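You operate a simulated robot arm through the tools that you are given. There is no shell and no other tool.

Carry out the task below with a simulated robot arm. There is one attempt and no reset: what you move stays moved.

TASK
Brush the slide way clean, then oil a patch on its bare end.
Fine: row slide to row 5 to reach it; small brown brush; pale felt pad, wetted in the oil dish; brush and pad back where they stood; slide right out again. Set down upright: small brown brush, pale felt pad. A coat counts when it lies all over at full strength: go over it till it gets no stronger. What is to be rubbed or washed off counts as gone when no trace of it is left.

Only the result counts: the job must be done as asked and must still hold three seconds after the hand-in. Knocking over, shifting, dropping, spilling or breaking anything else fails it.

THE ROBOT
A 6-joint arm with a two-finger parallel gripper, fixed in place. Base frame: the origin is on the floor under the middle of its stand, x ahead of it, y to its left, z up; the work surface is at about z = 0.79. Units: m, rad, N and s.
With the tool pointing down near the work surface it reaches from about 0.24 to 0.64 m from the base axis. Its first joint turns from -1.152 to 1.152 rad. Payload 2.7 kg.
The tool frame sits at the grasp point between the pads (the TCP): z along the fingers, y along the line on which they close. The tips reach 0.023 m beyond it. Largest opening 0.094 m; finger width 0.038, thickness 0.01; the body of the gripper, 0.054 by 0.096 m, starts 0.039 m behind the TCP.
Orientation is that of the tool frame in the base frame, as a unit quaternion [x, y, z, w]. With the fingers straight down and closing along the base's y, the tool's x points along the base's -x, its y along +y and its z along -z.

THE INTERFACE
- The arm moves only by the tool drive_tool. Its argument "steps" is a list of rows, each a list of 7 numbers: the shift along the base's x, y, z in mm, then the turn, a rotation vector about the base's x, y, z in rad, then the opening, from 0 (shut) to 1 (fully open). In form: [[x, y, z, rx, ry, rz, jaw], ...]. A call has 1 to 20 rows; each row is the pose to reach, as a shift and turn from the pose commanded when the call began. A row lasts 0.2 s, in which the tool goes at most 0.05 m and 0.15 rad; a call with a longer step from one row to the next is refused whole, and so is a gripper value outside its range. A pose out of reach is approached as far as the arm can. The call stops where the force on the tool passes 80 N (or 10 N more than at its start, if that is more) or the arm is blocked; 0.2 s more then pass. Each finger travels about 0.045 m/s and halts on what it meets, pressing with about 25 N; the grip force reading is that of the motor and also rises with nothing between the fingers. The clock runs only during rows and for 0.2 s after the last one: add rows that repeat a pose to give the fingers time. The reply holds the time, the measured pose of the TCP, the force on the tool along the base axes, the opening and the grip force, in the units named above and with some noise, with the torque about the TCP (base axes, N m) and any sound that the robot's microphone picked up, and new pictures: "pictures" is both (left out), scene, wrist or none.
- Cameras (640 x 400 px; columns grow to the right, rows downward): "scene" is fixed at [0.0786, -0.4337, 1.4136]; the picture's right is [0.75, -0.66, 0.00], its down [-0.33, -0.37, -0.87] and it looks along [0.58, 0.65, -0.49] (base axes); focal length 368 px, centre (320, 200). "wrist" rides on the gripper at [0.086, 0.016, -0.075] in the tool frame; the picture's right is [-0.18, 0.98, 0.00], its down [-0.58, -0.11, -0.81] and it looks along [-0.79, -0.15, 0.59] (tool axes); focal length 243 px, centre (320, 200). There is no depth. A picture from a camera that has moved, and an enlarged one, comes with that camera's place and axes in the base frame and with its lens.
- zoom(camera, box): a new picture of the part [left, top, right, bottom] of that camera's present view, enlarged. No time passes.
- sign_off(): hands the job in; it is judged then, once.

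Places have to be worked out from the pictures, the camera data and where the tool is seen. Open the gripper and draw the arm clear of the work before you hand the job in, unless the task says otherwise.

The tools are called as name(argument=value, ...) on one line, values as JSON. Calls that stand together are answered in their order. drive_tool: Moves the arm, as the interface text tells. Its arguments: {"type":"object","properties":{"steps":{"type":"array","items":{"type":"array","items":{"type":"number"}}},"pictures":{"type":"string","enum":["both","scene","wrist","none"]}},"required":["steps"]} The other tools are called the same way: zoom (camera, box) takes an enlarged picture of a part of a camera's view; sign_off () hands the job in.

At the start:

```text
time: 0.0
tool_pos: [0.3439, 0.1206, 1.1466]
orientation: [0.0, 1.0, 0.0, 0.0]
wrist_force: [-0.7, -0.7, -0.8]
ft_torque: [0.0, -0.01, 0.02]
gripper_width: 0.0938
grip_force: 0.1
```

scene: 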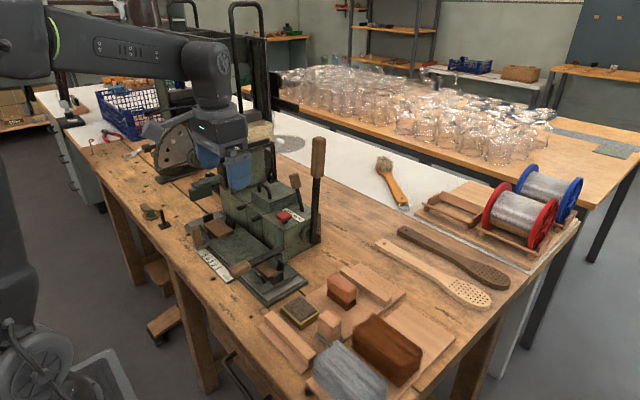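
wrist: 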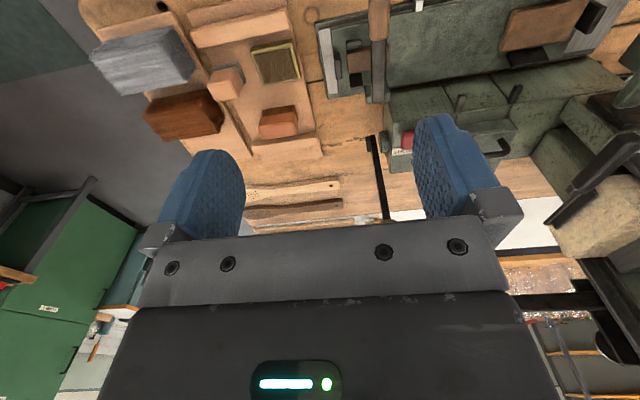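

The first pictures show a machine with a slide, a ruler-like scale, and a set of blocks/pads/brushes at right. I zoom in on both views to identify the parts.

zoom(camera="scene", box=[180, 130, 340, 310])

zoom(camera="scene", box=[250, 250, 470, 400])

zoom(camera="wrist", box=[80, 0, 340, 160])

zoom(camera="wrist", box=[300, 0, 640, 200])

```text
2.22 times, centred on (260, 220) of scene
camera zoom: at [0.0786, -0.4337, 1.4136], right [0.75, -0.66, 0.0], down [-0.33, -0.37, -0.87], along [0.58, 0.65, -0.49], focal length 818 px, centre (453, 156)
```

zoom: 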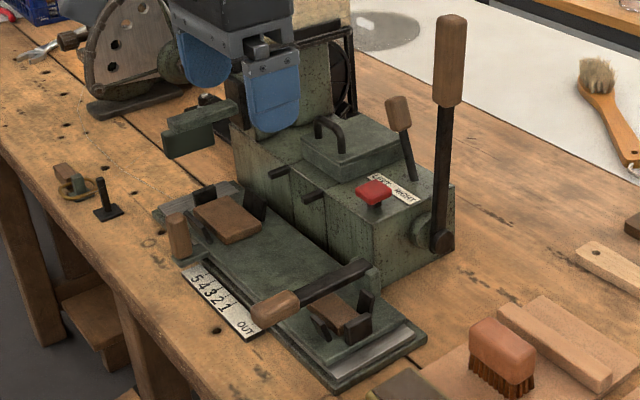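

```text
2.67 times, centred on (360, 325) of scene
camera zoom: at [0.0786, -0.4337, 1.4136], right [0.75, -0.66, 0.0], down [-0.33, -0.37, -0.87], along [0.58, 0.65, -0.49], focal length 981 px, centre (213, -133)
```

zoom: 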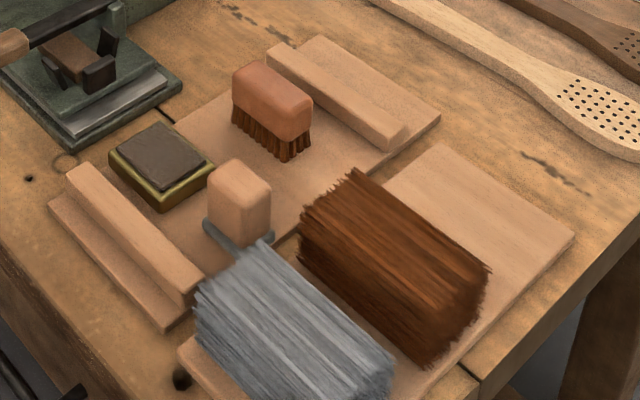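

```text
2.46 times, centred on (210, 80) of wrist
camera zoom: at [0.2586, 0.1355, 1.2211], right [0.18, 0.98, 0.0], down [0.58, -0.11, 0.81], along [0.79, -0.15, -0.59], focal length 597 px, centre (591, 495)
```

zoom: 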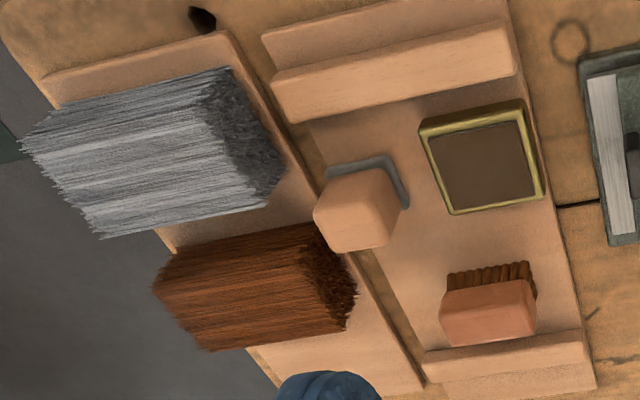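

```text
1.88 times, centred on (470, 100) of wrist
camera zoom: at [0.2586, 0.1355, 1.2211], right [0.18, 0.98, 0.0], down [0.58, -0.11, 0.81], along [0.79, -0.15, -0.59], focal length 457 px, centre (38, 388)
```

zoom: 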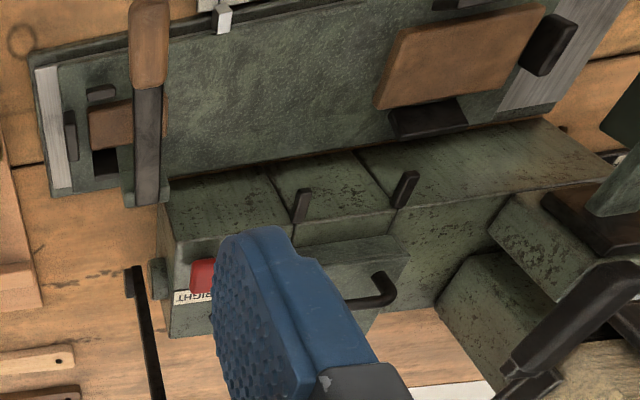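

The slide carries a wooden grip that sits near "OUT" on the scale. The small brown brush and the cube-shaped pad stand right of it, and the brass-coloured dish is beside them. I move the tool toward the tray for a closer wrist view.

drive_tool(steps=[[-10, -30, -25, 0, 0, 0, 1], [-20, -60, -50, 0, 0, 0, 1], [-30, -90, -75, 0, 0, 0, 1], [-44, -120, -110, 0, 0, 0, 1]], pictures="both")

```text
time: 1.0
tool_pos: [0.3018, -0.002, 1.0345]
orientation: [0.0, 1.0, 0.002, 0.001]
wrist_force: [0.2, -0.3, 0.5]
ft_torque: [0.0, -0.01, -0.02]
gripper_width: 0.0938
grip_force: 0.1
camera wrist: at [0.2154, 0.0134, 1.1087], right [0.18, 0.98, 0.0], down [0.58, -0.11, 0.81], along [0.79, -0.15, -0.59], focal length 243 px, centre (320, 200)
```

scene: 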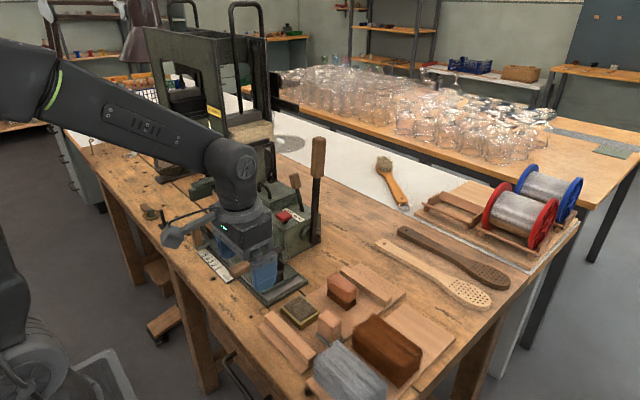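
wrist: 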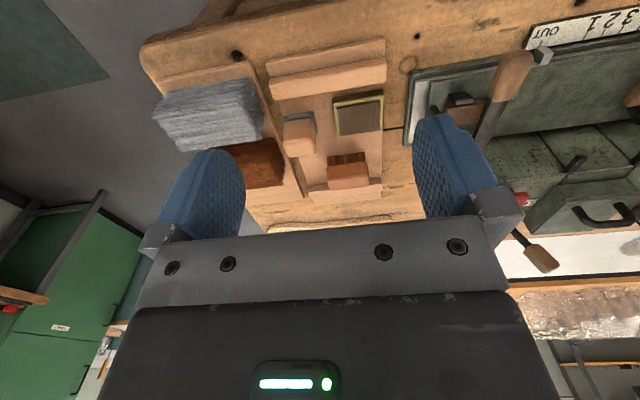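

The wrist camera now sees the tray and the scale together. I zoom in on both to read the details.

zoom(camera="wrist", box=[390, 0, 640, 160])

zoom(camera="wrist", box=[230, 20, 430, 220])

zoom(camera="scene", box=[270, 270, 370, 350])

```text
2.50 times, centred on (515, 80) of wrist
camera zoom: at [0.2154, 0.0134, 1.1087], right [0.18, 0.98, 0.0], down [0.58, -0.11, 0.81], along [0.79, -0.15, -0.59], focal length 606 px, centre (-168, 500)
```

zoom: 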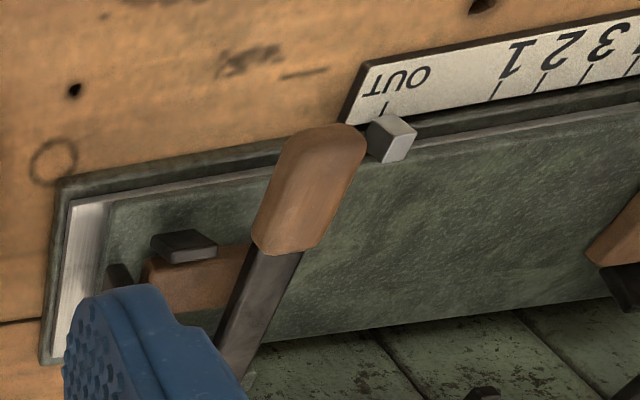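

```text
2.00 times, centred on (330, 120) of wrist
camera zoom: at [0.2154, 0.0134, 1.1087], right [0.18, 0.98, 0.0], down [0.58, -0.11, 0.81], along [0.79, -0.15, -0.59], focal length 485 px, centre (300, 360)
```

zoom: 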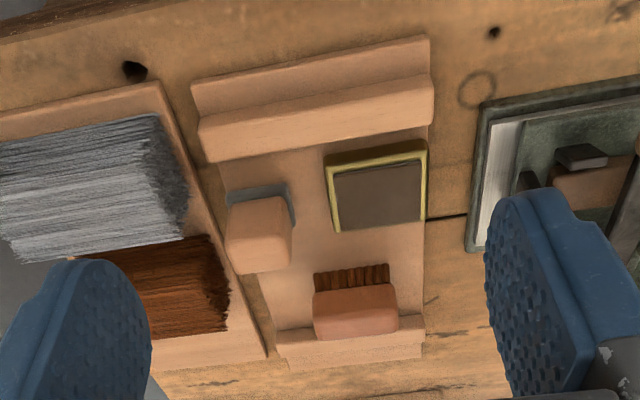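

```text
5.00 times, centred on (320, 310) of scene
camera zoom: at [0.0787, -0.4336, 1.4136], right [0.75, -0.66, 0.0], down [-0.33, -0.37, -0.87], along [0.58, 0.65, -0.49], focal length 1840 px, centre (320, -350)
```

zoom: 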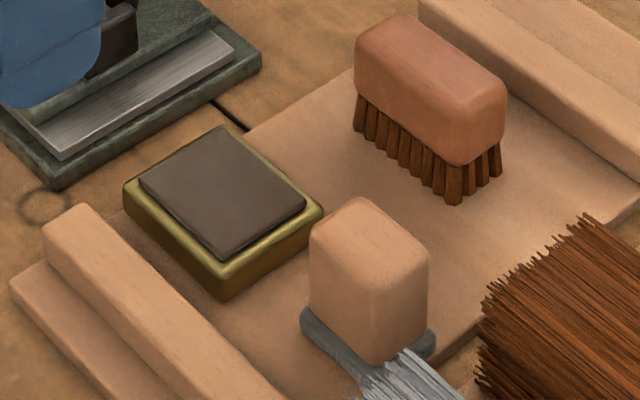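

The pad is a peach block with a grey felt base, and the brush stands at about (0.53, 0.00). The slide's grey pointer is on the OUT tick at y≈0.239. The ticks are about 17 mm apart, so row 5 is near y≈0.354. I move above the slide grip, at about (0.38, 0.188, 0.856), for a closer look.

drive_tool(steps=[[0, 40, 0, 0, 0, 0, 1], [0, 80, -10, 0, 0, 0, 1], [0, 120, -20, 0, 0, 0, 1], [20, 160, -30, 0, 0, 0, 1], [40, 190, -50, 0, 0, 0, 1]], pictures="both")

```text
time: 2.2
tool_pos: [0.3409, 0.1888, 0.986]
orientation: [0.0, 1.0, -0.001, 0.001]
wrist_force: [0.9, 0.2, 0.2]
ft_torque: [0.0, 0.02, -0.03]
gripper_width: 0.094
grip_force: 0.1
camera wrist: at [0.2553, 0.2051, 1.061], right [0.18, 0.98, 0.0], down [0.58, -0.11, 0.81], along [0.79, -0.15, -0.59], focal length 243 px, centre (320, 200)
```

scene: 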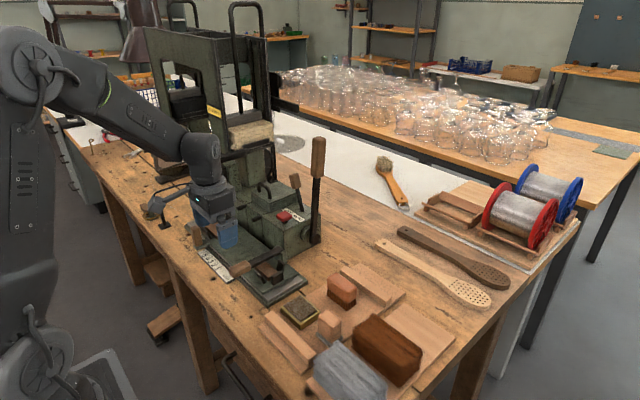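
wrist: 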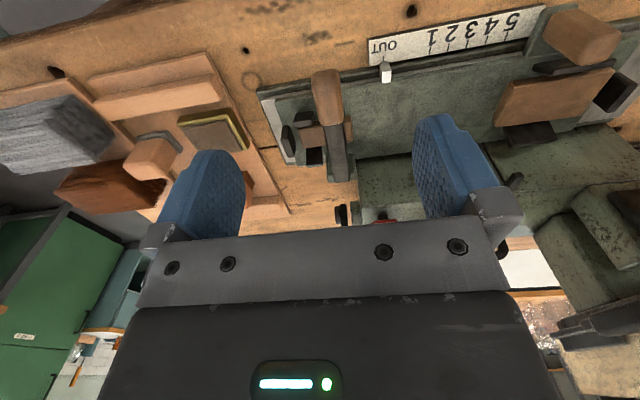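

zoom(camera="wrist", box=[250, 0, 450, 200])

zoom(camera="wrist", box=[360, 0, 560, 125])

zoom(camera="scene", box=[190, 220, 320, 310])

```text
2.00 times, centred on (350, 100) of wrist
camera zoom: at [0.2553, 0.2051, 1.061], right [0.18, 0.98, 0.0], down [0.58, -0.11, 0.81], along [0.79, -0.15, -0.59], focal length 485 px, centre (260, 400)
```

zoom: 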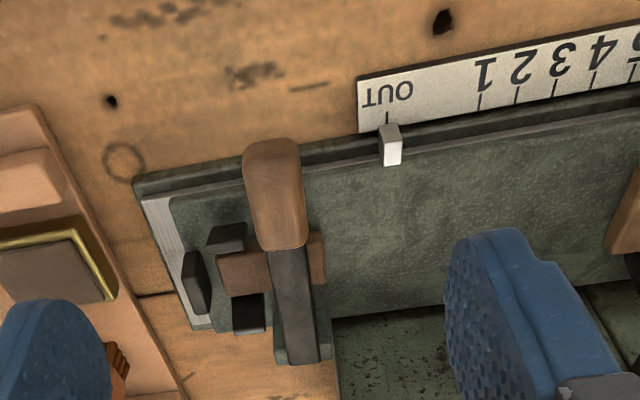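

```text
3.20 times, centred on (460, 62) of wrist
camera zoom: at [0.2553, 0.2051, 1.061], right [0.18, 0.98, 0.0], down [0.58, -0.11, 0.81], along [0.79, -0.15, -0.59], focal length 776 px, centre (-128, 640)
```

zoom: 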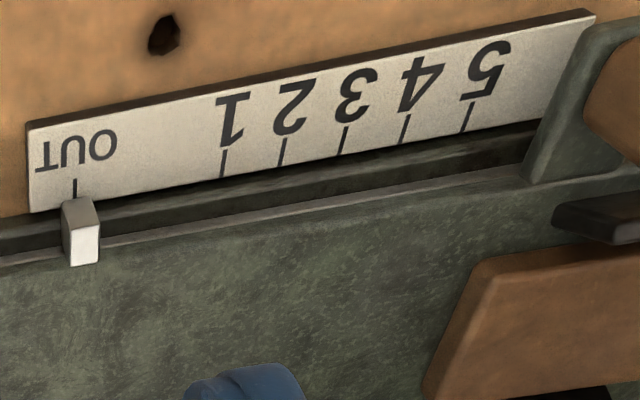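

```text
4.44 times, centred on (255, 265) of scene
camera zoom: at [0.0786, -0.4337, 1.4136], right [0.75, -0.66, 0.0], down [-0.33, -0.37, -0.87], along [0.58, 0.65, -0.49], focal length 1635 px, centre (609, -89)
```

zoom: 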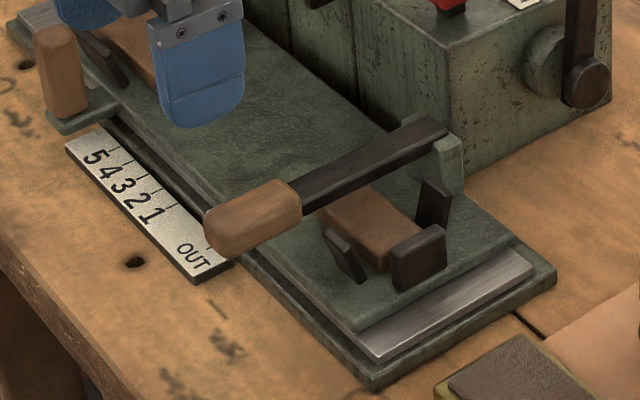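

There are two candidate handles. One is the lever grip over the near clamp. The other is an upright wooden peg on a tab at the slide's far end, at about (0.37, 0.39). I move along +y to see what the peg is fixed to.

drive_tool(steps=[[-20, 45, 0, 0, 0, 0, 1], [-40, 90, 0, 0, 0, 0, 1], [-50, 135, 0, 0, 0, 0, 1], [-60, 170, 0, 0, 0, 0, 1]], pictures="both")

```text
time: 3.2
tool_pos: [0.2797, 0.3606, 0.9849]
orientation: [0.0, 1.0, 0.0, 0.001]
wrist_force: [-0.3, -0.6, -0.5]
ft_torque: [-0.02, 0.01, -0.01]
gripper_width: 0.0939
grip_force: 0.1
camera wrist: at [0.1941, 0.3756, 1.06], right [0.18, 0.98, 0.0], down [0.58, -0.11, 0.81], along [0.79, -0.15, -0.59], focal length 243 px, centre (320, 200)
```

scene: 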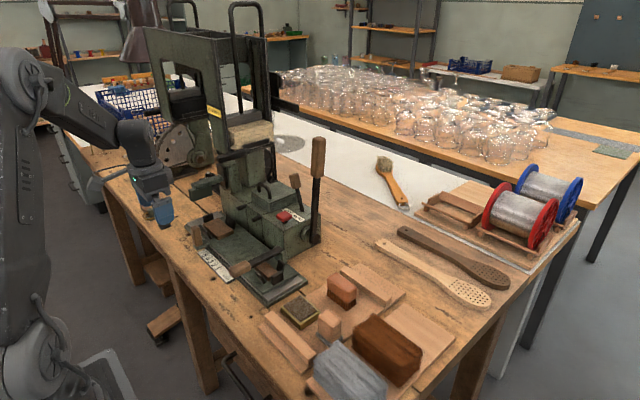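
wrist: 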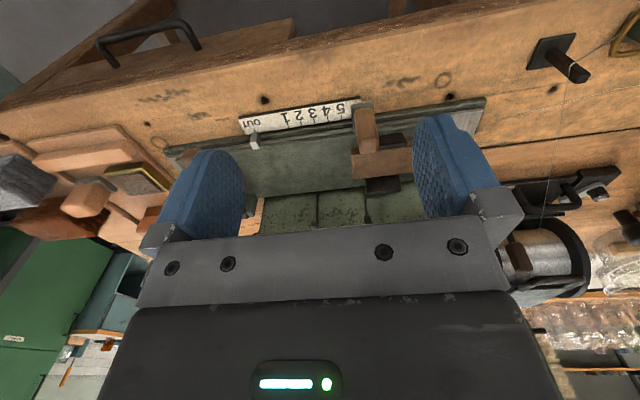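

zoom(camera="wrist", box=[220, 70, 500, 245])

zoom(camera="scene", box=[160, 180, 320, 310])

zoom(camera="scene", box=[170, 200, 250, 260])

```text
2.29 times, centred on (360, 158) of wrist
camera zoom: at [0.1941, 0.3756, 1.06], right [0.18, 0.98, 0.0], down [0.58, -0.11, 0.81], along [0.79, -0.15, -0.59], focal length 555 px, centre (229, 297)
```

zoom: 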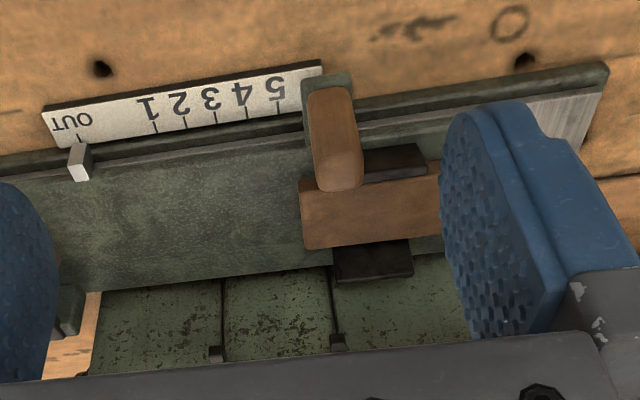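

```text
3.08 times, centred on (240, 245) of scene
camera zoom: at [0.0786, -0.4337, 1.4136], right [0.75, -0.66, 0.0], down [-0.33, -0.37, -0.87], along [0.58, 0.65, -0.49], focal length 1132 px, centre (566, 62)
```

zoom: 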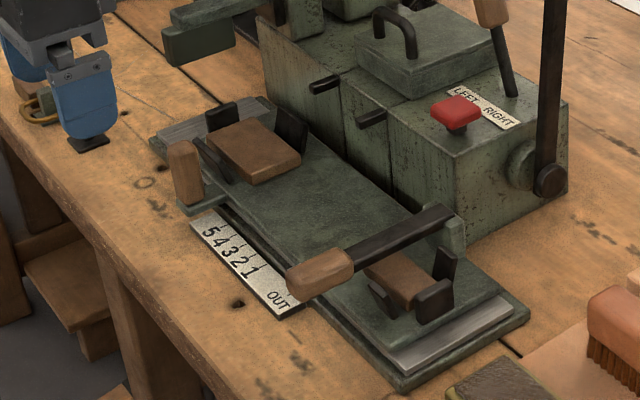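

```text
6.67 times, centred on (210, 230) of scene
camera zoom: at [0.0786, -0.4337, 1.4136], right [0.75, -0.66, 0.0], down [-0.33, -0.37, -0.87], along [0.58, 0.65, -0.49], focal length 2453 px, centre (1053, 0)
```

zoom: 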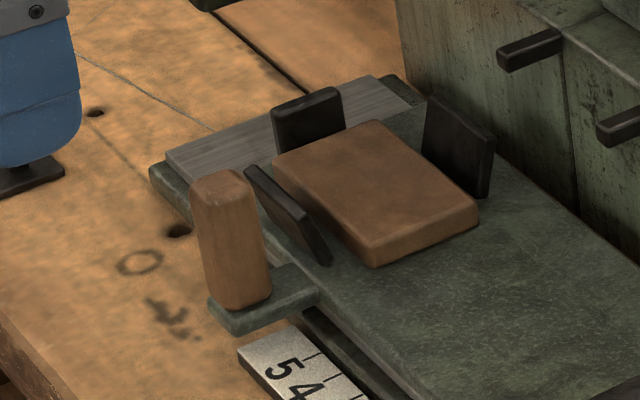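

The peg stands on a tab that is part of the upper slide plate, with its centre at about (0.365, 0.392) and z≈0.815–0.875. That makes it the slide's handle. I go above it with the jaws open along y and check alignment before descending.

drive_tool(steps=[[40, 15, -5, 0, 0, 0, 1], [82, 31, -20, 0, 0, 0, 1], [82, 31, -57, 0, 0, 0, 1]], pictures="both")

```text
time: 4.0
tool_pos: [0.3617, 0.3908, 0.9287]
orientation: [-0.003, 1.0, 0.0, 0.002]
wrist_force: [-0.5, 0.3, 0.6]
ft_torque: [0.0, -0.02, -0.01]
gripper_width: 0.094
grip_force: 0.0
camera wrist: at [0.2756, 0.4072, 1.0035], right [0.18, 0.98, 0.0], down [0.58, -0.11, 0.81], along [0.79, -0.15, -0.59], focal length 243 px, centre (320, 200)
```

scene: 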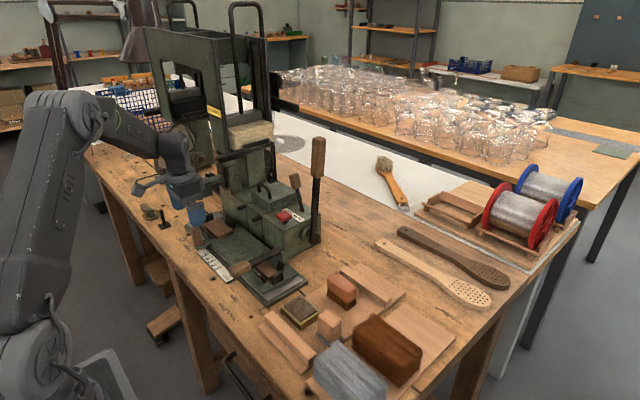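
wrist: 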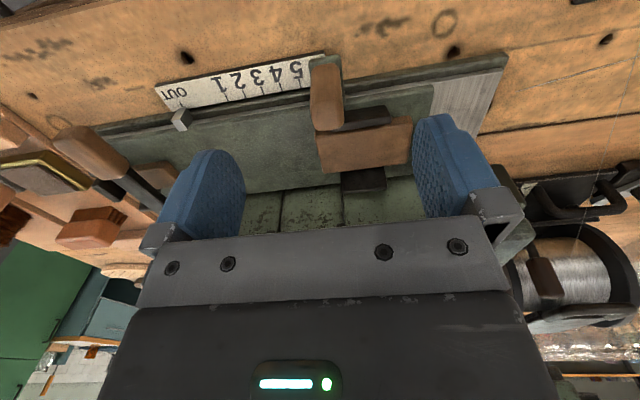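

The peg is between the fingers in the wrist view. I zoom in to fix its top and base more exactly.

zoom(camera="wrist", box=[260, 30, 420, 150])

zoom(camera="scene", box=[150, 180, 250, 260])

```text
3.33 times, centred on (340, 90) of wrist
camera zoom: at [0.2756, 0.4072, 1.0035], right [0.18, 0.98, 0.0], down [0.58, -0.11, 0.81], along [0.79, -0.15, -0.59], focal length 809 px, centre (253, 567)
```

zoom: 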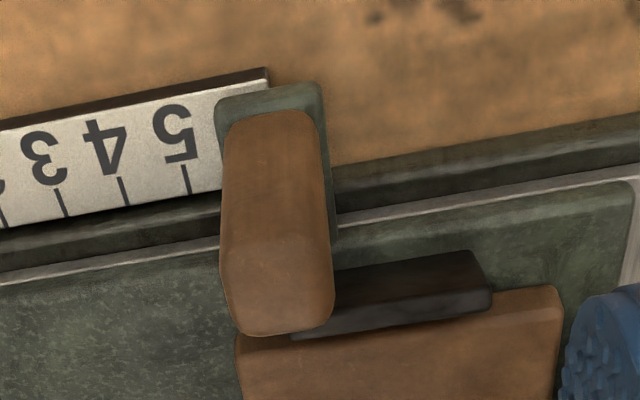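

```text
5.00 times, centred on (200, 220) of scene
camera zoom: at [0.0786, -0.4336, 1.4136], right [0.75, -0.66, 0.0], down [-0.33, -0.37, -0.87], along [0.58, 0.65, -0.49], focal length 1840 px, centre (920, 100)
```

zoom: 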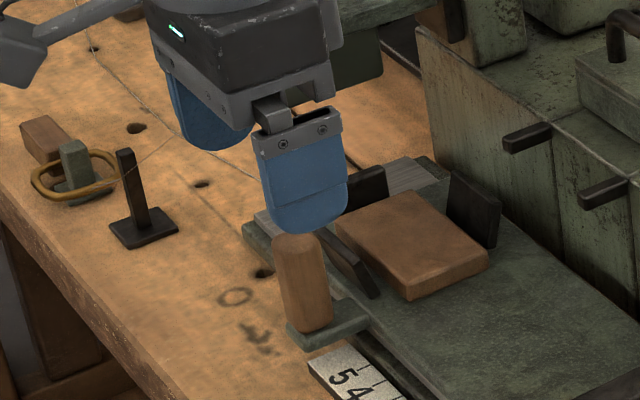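

The peg is about 22 mm wide, centred near (0.366, 0.394). I descend around it to z≈0.85 with the jaws open, then close.

drive_tool(steps=[[2, 2, -30, 0, 0, 0, 1], [2, 2, -60, 0, 0, 0, 1], [2, 2, -79, 0, 0, 0, 1], [2, 2, -79, 0, 0, 0, 0.6], [2, 2, -79, 0, 0, 0, 0.3], [2, 2, -79, 0, 0, 0, 0.15], [2, 2, -79, 0, 0, 0, 0.15], [2, 2, -79, 0, 0, 0, 0.15], [2, 2, -79, 0, 0, 0, 0.15]], pictures="both")

```text
time: 6.0
tool_pos: [0.3635, 0.3953, 0.8517]
orientation: [-0.002, 1.0, 0.003, 0.003]
wrist_force: [2.8, 29.6, -8.6]
ft_torque: [-1.2, -0.59, -0.3]
gripper_width: 0.0223
grip_force: 44.7
camera wrist: at [0.2777, 0.4098, 0.9261], right [0.18, 0.98, 0.01], down [0.58, -0.11, 0.81], along [0.8, -0.14, -0.59], focal length 243 px, centre (320, 200)
```

scene: 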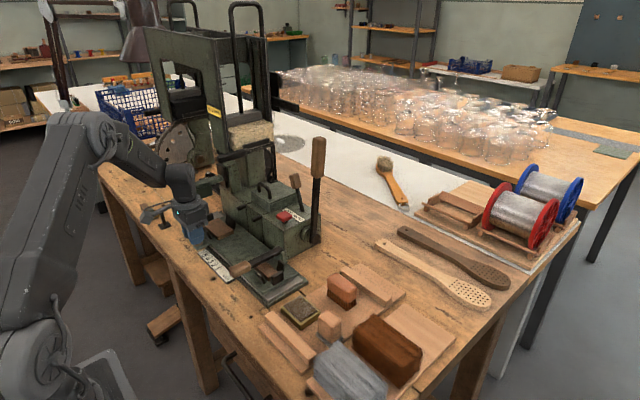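
wrist: 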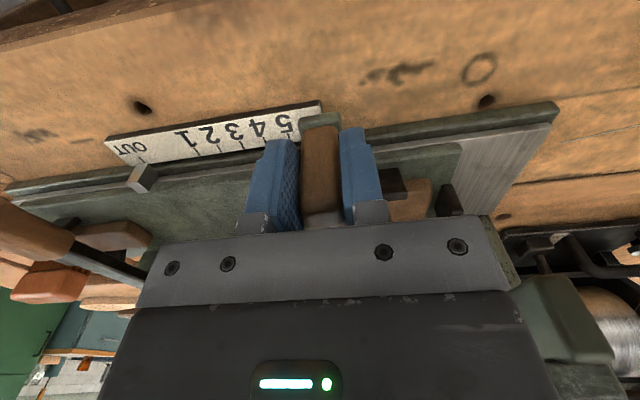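

The fingers hold the 22 mm peg firmly. I try a first 20 mm pull in +y to see whether the slide follows.

drive_tool(steps=[[0, 5, 0, 0, 0, 0, 0.15], [0, 10, 0, 0, 0, 0, 0.15], [0, 15, 0, 0, 0, 0, 0.15], [0, 20, 0, 0, 0, 0, 0.15], [0, 20, 0, 0, 0, 0, 0.15]], pictures="both")

```text
time: 7.2
tool_pos: [0.3647, 0.4127, 0.8517]
orientation: [0.0, 1.0, 0.001, 0.001]
wrist_force: [-11.3, -0.3, 25.2]
ft_torque: [-0.89, 0.92, -0.46]
gripper_width: 0.0218
grip_force: 45.4
camera wrist: at [0.278, 0.4286, 0.9262], right [0.18, 0.98, 0.0], down [0.58, -0.11, 0.81], along [0.79, -0.15, -0.59], focal length 243 px, centre (320, 200)
```

scene: 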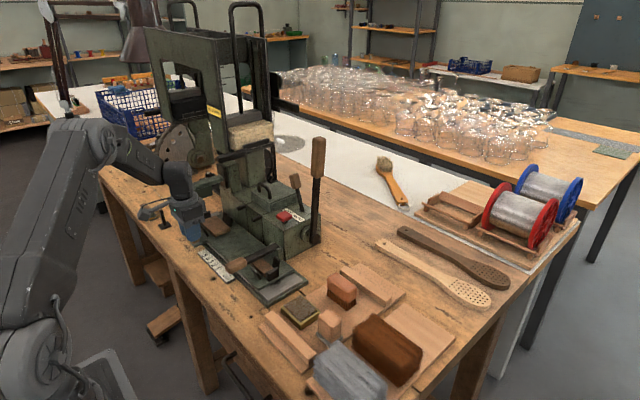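
wrist: 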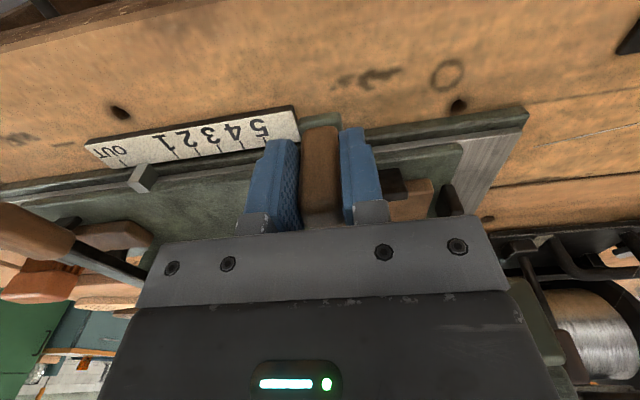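

The slide follows freely and the lever rides along with it. I continue +y in steps to just short of row 5, then check the pointer.

drive_tool(steps=[[0, 8, 0, 0, 0, 0, 0.15], [0, 16, 0, 0, 0, 0, 0.15], [0, 24, 0, 0, 0, 0, 0.15], [0, 32, 0, 0, 0, 0, 0.15], [0, 40, 0, 0, 0, 0, 0.15], [0, 48, 0, 0, 0, 0, 0.15], [0, 56, 0, 0, 0, 0, 0.15], [0, 64, 0, 0, 0, 0, 0.15], [0, 72, 0, 0, 0, 0, 0.15], [0, 80, 0, 0, 0, 0, 0.15], [0, 85, 0, 0, 0, 0, 0.15], [0, 85, 0, 0, 0, 0, 0.15]], pictures="both")

```text
time: 9.8
tool_pos: [0.3641, 0.4975, 0.8517]
orientation: [0.0, 1.0, 0.001, 0.001]
wrist_force: [-20.7, -1.5, 23.6]
ft_torque: [-0.89, -0.16, -0.58]
gripper_width: 0.0219
grip_force: 45.1
camera wrist: at [0.2781, 0.514, 0.926], right [0.18, 0.98, 0.0], down [0.58, -0.11, 0.81], along [0.79, -0.15, -0.59], focal length 243 px, centre (320, 200)
```

scene: 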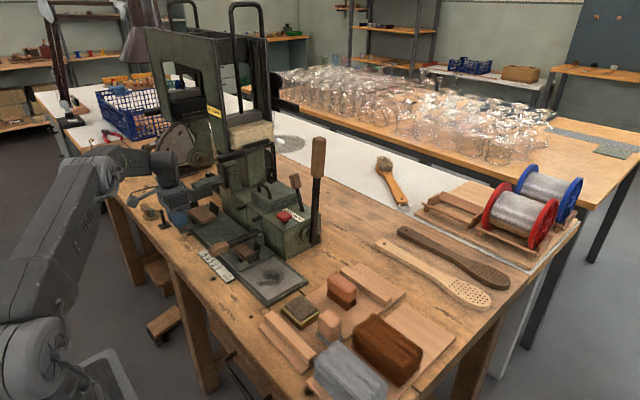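
wrist: 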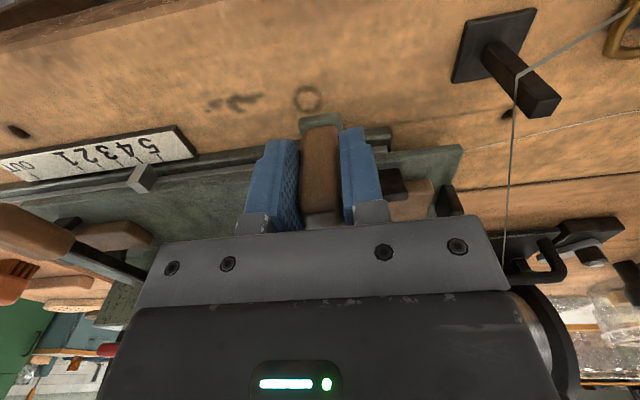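

zoom(camera="wrist", box=[50, 110, 210, 210])

zoom(camera="scene", box=[180, 220, 320, 310])

```text
4.00 times, centred on (130, 160) of wrist
camera zoom: at [0.2781, 0.514, 0.926], right [0.18, 0.98, 0.0], down [0.58, -0.11, 0.81], along [0.79, -0.15, -0.59], focal length 970 px, centre (1080, 360)
```

zoom: 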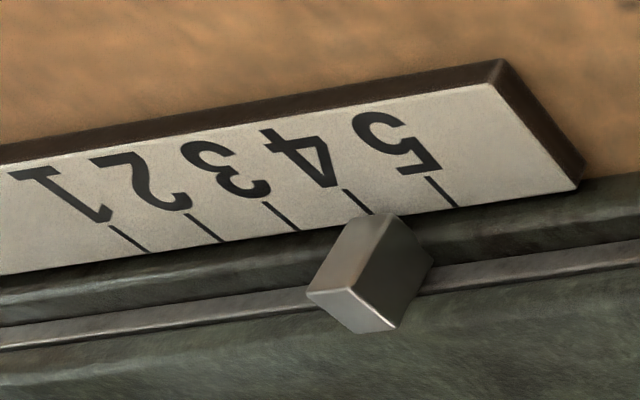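

```text
4.44 times, centred on (250, 265) of scene
camera zoom: at [0.0779, -0.434, 1.4136], right [0.75, -0.66, 0.0], down [-0.33, -0.37, -0.87], along [0.58, 0.65, -0.49], focal length 1635 px, centre (631, -89)
```

zoom: 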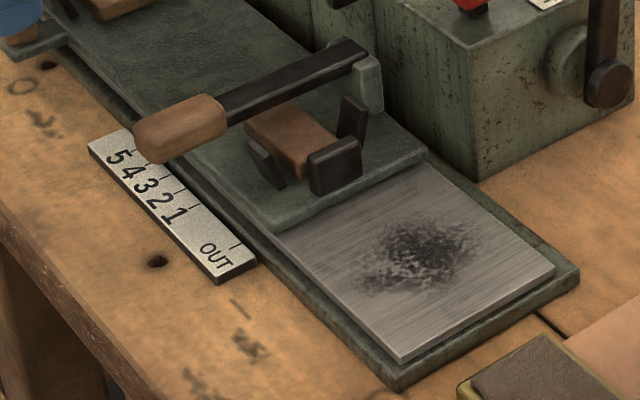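

The bare way shows a dark dirt patch. The slide has travelled 102 mm and the pointer is a bit past row 4. I move about 12 mm further toward row 5.

drive_tool(steps=[[0, 4, 0, 0, 0, 0, 0.15], [0, 8, 0, 0, 0, 0, 0.15], [0, 12, 0, 0, 0, 0, 0.15], [0, 12, 0, 0, 0, 0, 0.15]], pictures="wrist")

zoom(camera="wrist", box=[30, 110, 190, 210])

```text
time: 10.8
tool_pos: [0.3639, 0.5099, 0.8515]
orientation: [-0.001, 1.0, 0.002, 0.001]
wrist_force: [-19.0, 1.5, 24.8]
ft_torque: [-1.0, 0.84, -0.41]
gripper_width: 0.0216
grip_force: 45.2
camera wrist: at [0.2781, 0.5258, 0.9259], right [0.18, 0.98, 0.0], down [0.58, -0.11, 0.81], along [0.79, -0.15, -0.59], focal length 243 px, centre (320, 200)
```

wrist: 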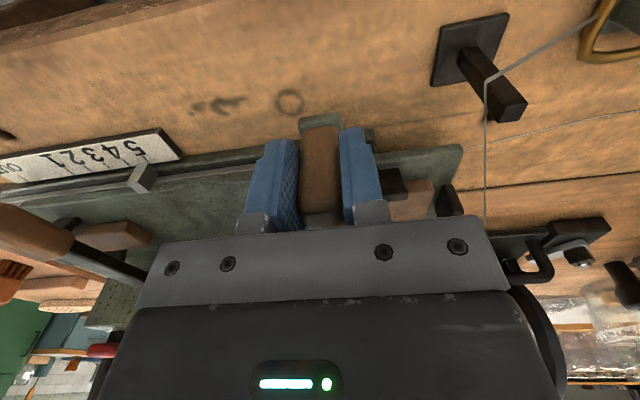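

```text
4.00 times, centred on (110, 160) of wrist
camera zoom: at [0.2781, 0.5258, 0.9259], right [0.18, 0.98, 0.0], down [0.58, -0.11, 0.81], along [0.79, -0.15, -0.59], focal length 970 px, centre (1160, 360)
```

zoom: 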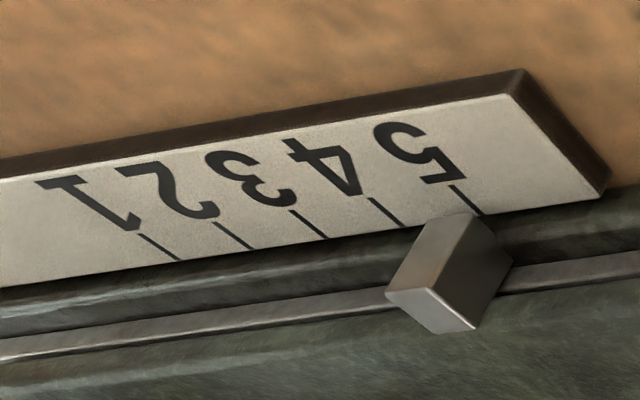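

The pointer edge now sits by tick 5. I release with a half opening, since there is a post further along +y, then lift straight up and move back for a square-on look.

drive_tool(steps=[[0, 12, 0, 0, 0, 0, 0.3], [0, 12, 0, 0, 0, 0, 0.45], [0, 12, 0, 0, 0, 0, 0.45], [0, 12, 0, 0, 0, 0, 0.45], [0, 12, 30, 0, 0, 0, 0.45], [0, 12, 75, 0, 0, 0, 0.45], [-20, -25, 100, 0, 0, 0, 0.6], [-40, -65, 100, 0, 0, 0, 0.8], [-60, -105, 100, 0, 0, 0, 1], [-70, -145, 100, 0, 0, 0, 1]], pictures="none")

```text
time: 13.0
tool_pos: [0.2942, 0.3632, 0.9511]
orientation: [-0.002, 1.0, 0.0, 0.002]
wrist_force: [0.2, 0.0, 0.9]
ft_torque: [0.03, -0.03, -0.01]
gripper_width: 0.094
grip_force: 0.1
```

I notice my last call repeated the 12 mm offset while opening, so the slide may have been nudged further. I look at the pointer square-on to check.

zoom(camera="wrist", box=[200, 50, 420, 190])

zoom(camera="scene", box=[160, 200, 320, 310])

```text
2.86 times, centred on (310, 120) of wrist
camera zoom: at [0.2085, 0.3786, 1.0263], right [0.18, 0.98, 0.0], down [0.58, -0.11, 0.81], along [0.79, -0.15, -0.59], focal length 693 px, centre (349, 429)
```

zoom: 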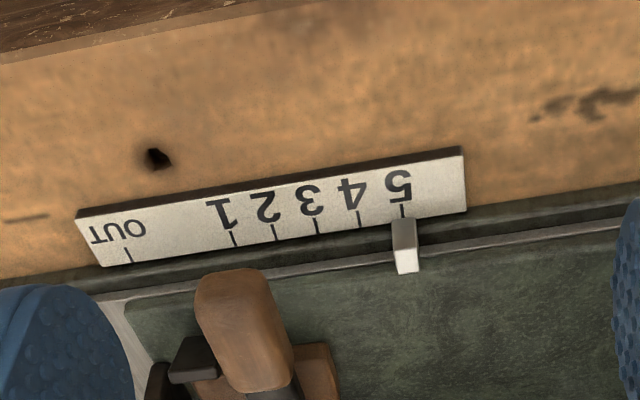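

```text
3.64 times, centred on (240, 255) of scene
camera zoom: at [0.0787, -0.4336, 1.4136], right [0.75, -0.66, 0.0], down [-0.33, -0.37, -0.87], along [0.58, 0.65, -0.49], focal length 1338 px, centre (611, 0)
```

zoom: 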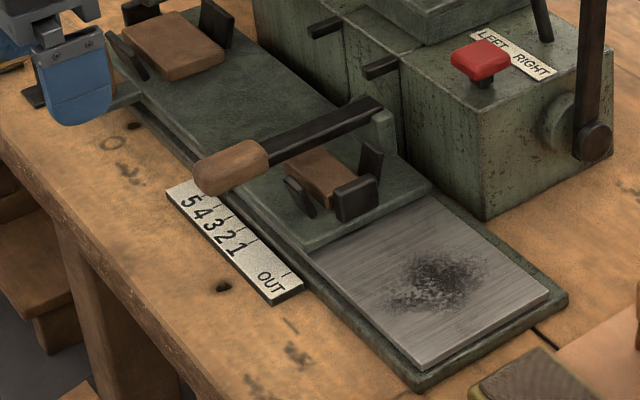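

zoom(camera="wrist", box=[300, 95, 370, 150])

zoom(camera="scene", box=[230, 245, 310, 305])

```text
7.27 times, centred on (335, 122) of wrist
camera zoom: at [0.2085, 0.3786, 1.0263], right [0.18, 0.98, 0.0], down [0.58, -0.11, 0.81], along [0.79, -0.15, -0.59], focal length 1764 px, centre (211, 764)
```

zoom: 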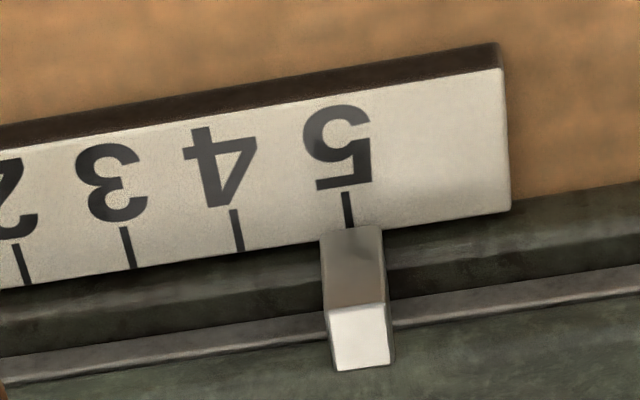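

```text
6.67 times, centred on (270, 275) of scene
camera zoom: at [0.0787, -0.4336, 1.4136], right [0.75, -0.66, 0.0], down [-0.33, -0.37, -0.87], along [0.58, 0.65, -0.49], focal length 2453 px, centre (653, -300)
```

zoom: 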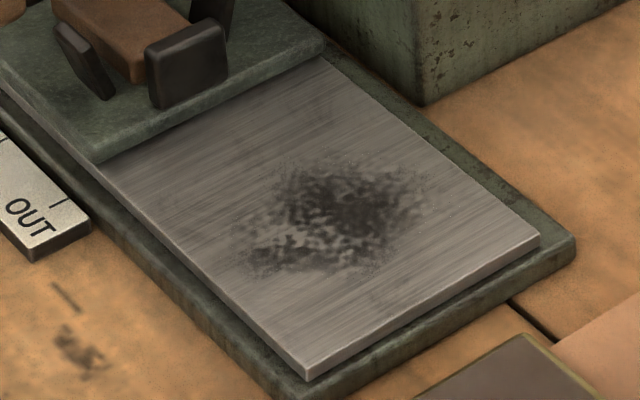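

The pointer is exactly on tick 5. The bare way spans roughly x 0.397–0.499 and y 0.097–0.235, with the dirt around (0.45, 0.16). Next I zoom in on the brush, pad and dish to get their geometry.

zoom(camera="scene", box=[310, 260, 370, 310])

zoom(camera="scene", box=[270, 285, 350, 350])

```text
8.00 times, centred on (340, 285) of scene
camera zoom: at [0.0787, -0.4336, 1.4136], right [0.75, -0.66, 0.0], down [-0.33, -0.37, -0.87], along [0.58, 0.65, -0.49], focal length 2944 px, centre (160, -480)
```

zoom: 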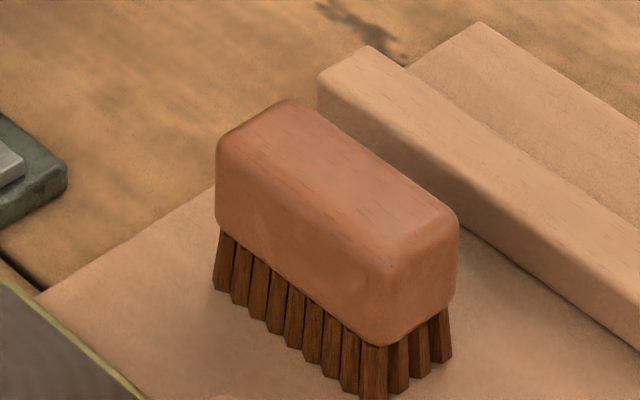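

```text
6.15 times, centred on (310, 318) of scene
camera zoom: at [0.0787, -0.4336, 1.4136], right [0.75, -0.66, 0.0], down [-0.33, -0.37, -0.87], along [0.58, 0.65, -0.49], focal length 2264 px, centre (382, -523)
```

zoom: 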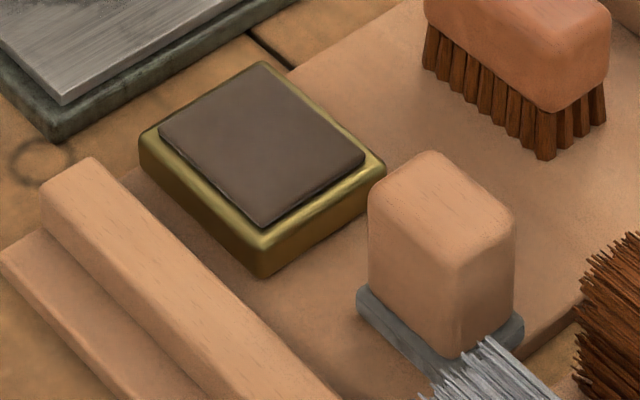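

The brush block is about 32×62 mm with its long side along y, centred near (0.530, −0.001) and with its top at z≈0.85. I fly over toward it at a safe height, stopping short in x for a wrist look.

drive_tool(steps=[[17, -41, 10, 0, 0, 0, 1], [34, -82, 15, 0, 0, 0, 1], [51, -123, 15, 0, 0, 0, 1], [68, -164, 15, 0, 0, 0, 1], [85, -205, 15, 0, 0, 0, 1], [102, -246, 15, 0, 0, 0, 1], [119, -287, 15, 0, 0, 0, 1], [136, -328, 15, 0, 0, 0, 1], [150, -366.6, 10, 0, 0, 0, 1], [150, -366.6, 10, 0, 0, 0, 1]], pictures="both")

zoom(camera="wrist", box=[220, 20, 420, 180])

```text
time: 15.2
tool_pos: [0.4452, -0.0031, 0.9622]
orientation: [-0.001, 1.0, -0.001, 0.0]
wrist_force: [0.3, -0.3, -0.2]
ft_torque: [-0.02, 0.0, 0.02]
gripper_width: 0.0938
grip_force: 0.1
camera wrist: at [0.359, 0.013, 1.0366], right [0.18, 0.98, 0.0], down [0.58, -0.11, 0.81], along [0.79, -0.15, -0.59], focal length 243 px, centre (320, 200)
```

scene: 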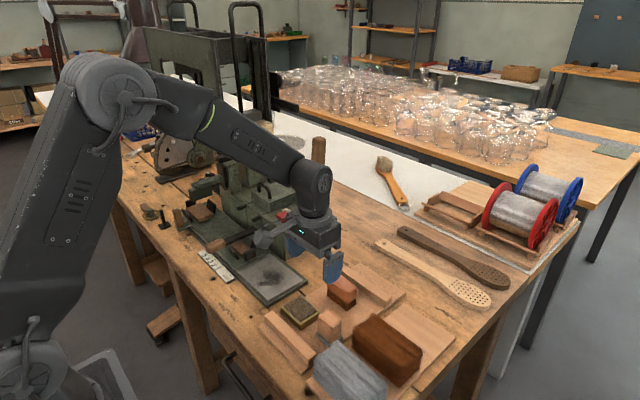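
wrist: 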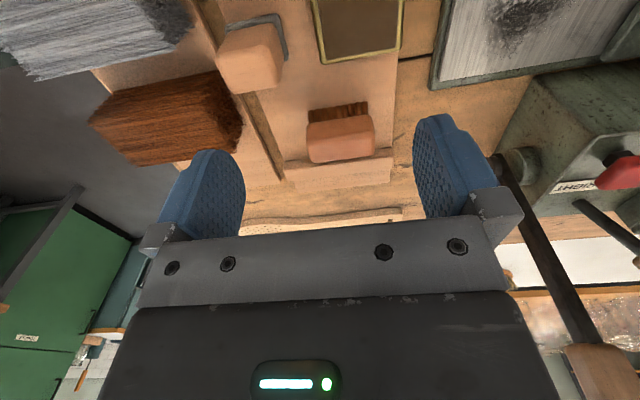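

```text
2.50 times, centred on (320, 100) of wrist
camera zoom: at [0.359, 0.013, 1.0366], right [0.18, 0.98, 0.0], down [0.58, -0.11, 0.81], along [0.79, -0.15, -0.59], focal length 606 px, centre (320, 450)
```

zoom: 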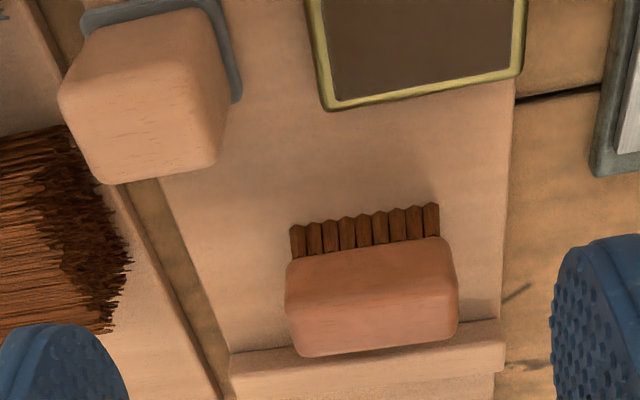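

In the wrist view the brush centre comes out near (0.529, 0.003), which agrees with the scene camera. I move over it, descend to z≈0.838 and close.

drive_tool(steps=[[42, 2, -10, 0, 0, 0, 1], [85, 4, -20, 0, 0, 0, 1], [85, 4, -55, 0, 0, 0, 1], [85, 4, -90, 0, 0, 0, 1], [85, 4, -110, 0, 0, 0, 1], [85, 4, -122, 0, 0, 0, 1], [85, 4, -122, 0, 0, 0, 1]], pictures="both")

zoom(camera="wrist", box=[200, 40, 440, 240])

zoom(camera="scene", box=[290, 220, 390, 320])

```text
time: 16.8
tool_pos: [0.5266, 0.0014, 0.8356]
orientation: [-0.001, 1.0, 0.001, 0.001]
wrist_force: [-0.9, 0.5, -1.3]
ft_torque: [0.0, 0.01, -0.02]
gripper_width: 0.0945
grip_force: 0.2
camera wrist: at [0.4418, 0.0176, 0.9117], right [0.18, 0.98, 0.0], down [0.58, -0.11, 0.81], along [0.79, -0.15, -0.59], focal length 243 px, centre (320, 200)
```

scene: 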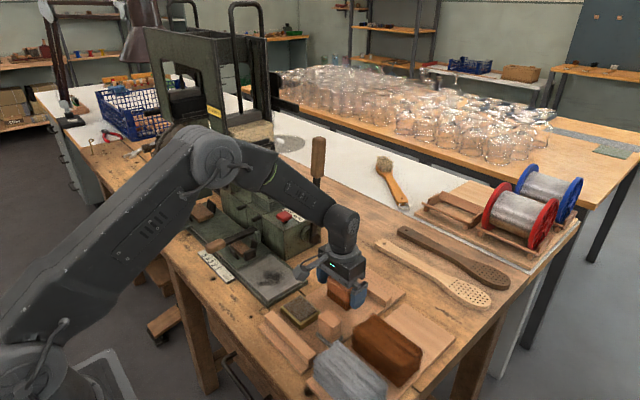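
wrist: 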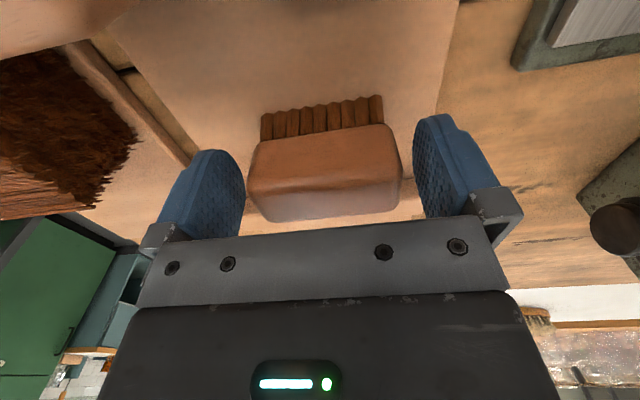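

```text
2.00 times, centred on (320, 140) of wrist
camera zoom: at [0.4418, 0.0176, 0.9117], right [0.18, 0.98, 0.0], down [0.58, -0.11, 0.81], along [0.79, -0.15, -0.59], focal length 485 px, centre (320, 320)
```

zoom: 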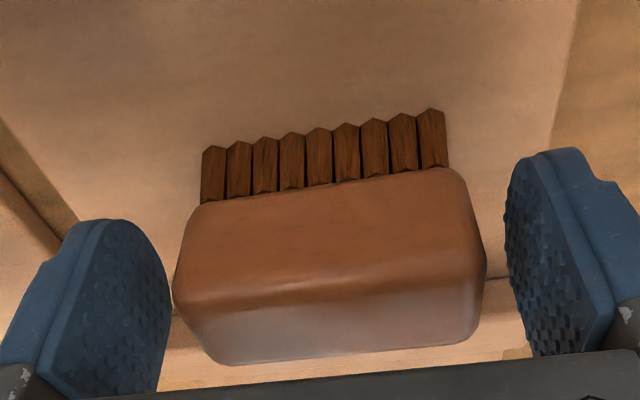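

```text
4.00 times, centred on (340, 270) of scene
camera zoom: at [0.0786, -0.4337, 1.4136], right [0.75, -0.66, 0.0], down [-0.33, -0.37, -0.87], along [0.58, 0.65, -0.49], focal length 1472 px, centre (240, -80)
```

zoom: 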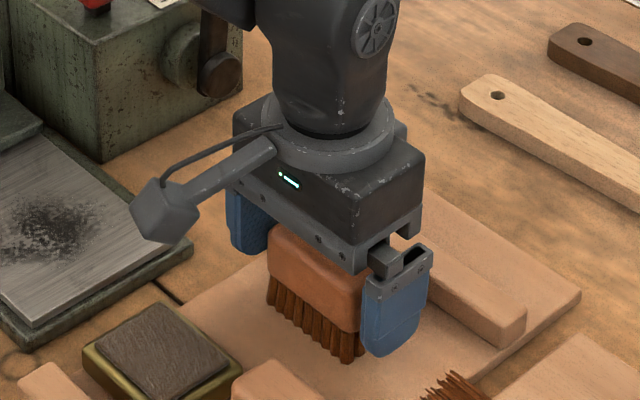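

The brush sits between the fingers, about 2 mm toward −y. I shift by that amount and close on it gently.

drive_tool(steps=[[0, -2, 0, 0, 0, 0, 0.85], [0, -2, 0, 0, 0, 0, 0.7], [0, -2, 0, 0, 0, 0, 0.6], [0, -2, 0, 0, 0, 0, 0.55], [0, -2, 0, 0, 0, 0, 0.55], [0, -2, 0, 0, 0, 0, 0.55]], pictures="wrist")

```text
time: 18.2
tool_pos: [0.5286, -0.0002, 0.8373]
orientation: [0.0, 1.0, 0.0, 0.001]
wrist_force: [0.0, 0.4, 0.5]
ft_torque: [-0.03, 0.0, 0.01]
gripper_width: 0.0715
grip_force: 24.9
camera wrist: at [0.4419, 0.0155, 0.9123], right [0.18, 0.98, 0.0], down [0.58, -0.11, 0.81], along [0.79, -0.15, -0.59], focal length 243 px, centre (320, 200)
```

wrist: 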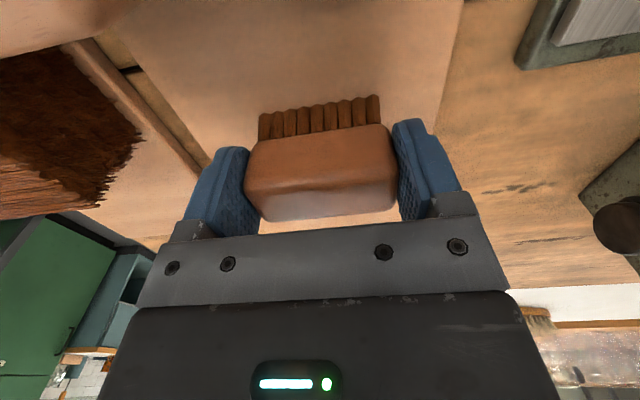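

The brush is gripped at 71.5 mm. I lift it straight up and check that it hangs level.

drive_tool(steps=[[0, 0, 10, 0, 0, 0, 0.5], [0, 0, 25, 0, 0, 0, 0.5], [0, 0, 50, 0, 0, 0, 0.5], [0, 0, 80, 0, 0, 0, 0.5]], pictures="both")

zoom(camera="scene", box=[290, 200, 390, 300])

```text
time: 19.2
tool_pos: [0.5305, -0.0008, 0.9203]
orientation: [-0.001, 1.0, 0.0, 0.001]
wrist_force: [-0.3, 0.1, -1.3]
ft_torque: [0.01, 0.01, 0.01]
gripper_width: 0.0718
grip_force: 25.1
camera wrist: at [0.4444, 0.0151, 0.9948], right [0.18, 0.98, 0.0], down [0.58, -0.11, 0.81], along [0.79, -0.15, -0.59], focal length 243 px, centre (320, 200)
```

scene: 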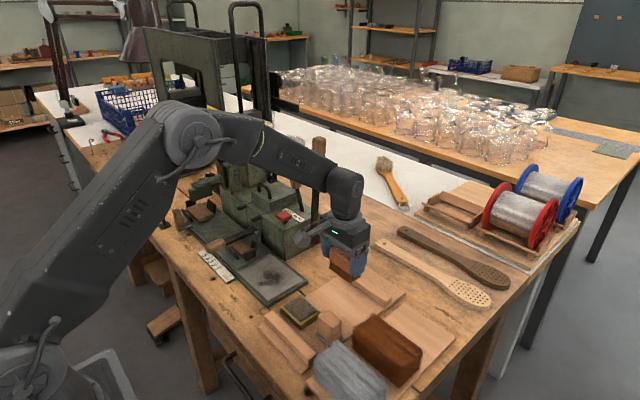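
wrist: 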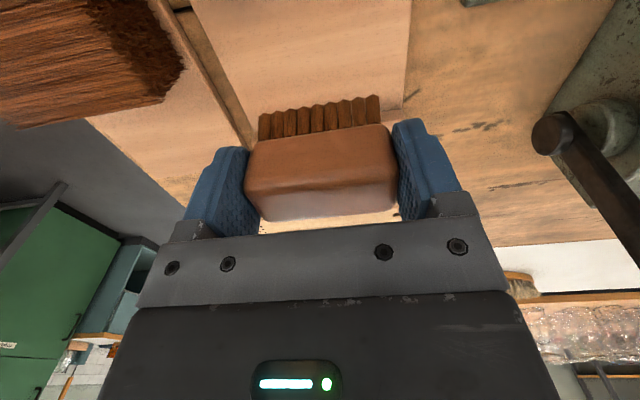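

```text
4.00 times, centred on (340, 250) of scene
camera zoom: at [0.0786, -0.4337, 1.4136], right [0.75, -0.66, 0.0], down [-0.33, -0.37, -0.87], along [0.58, 0.65, -0.49], focal length 1472 px, centre (240, 0)
```

zoom: 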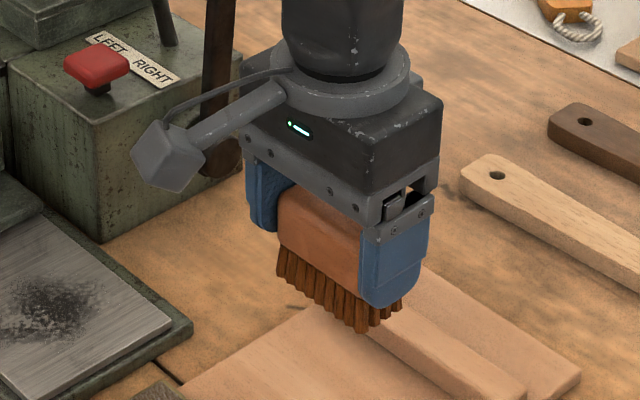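

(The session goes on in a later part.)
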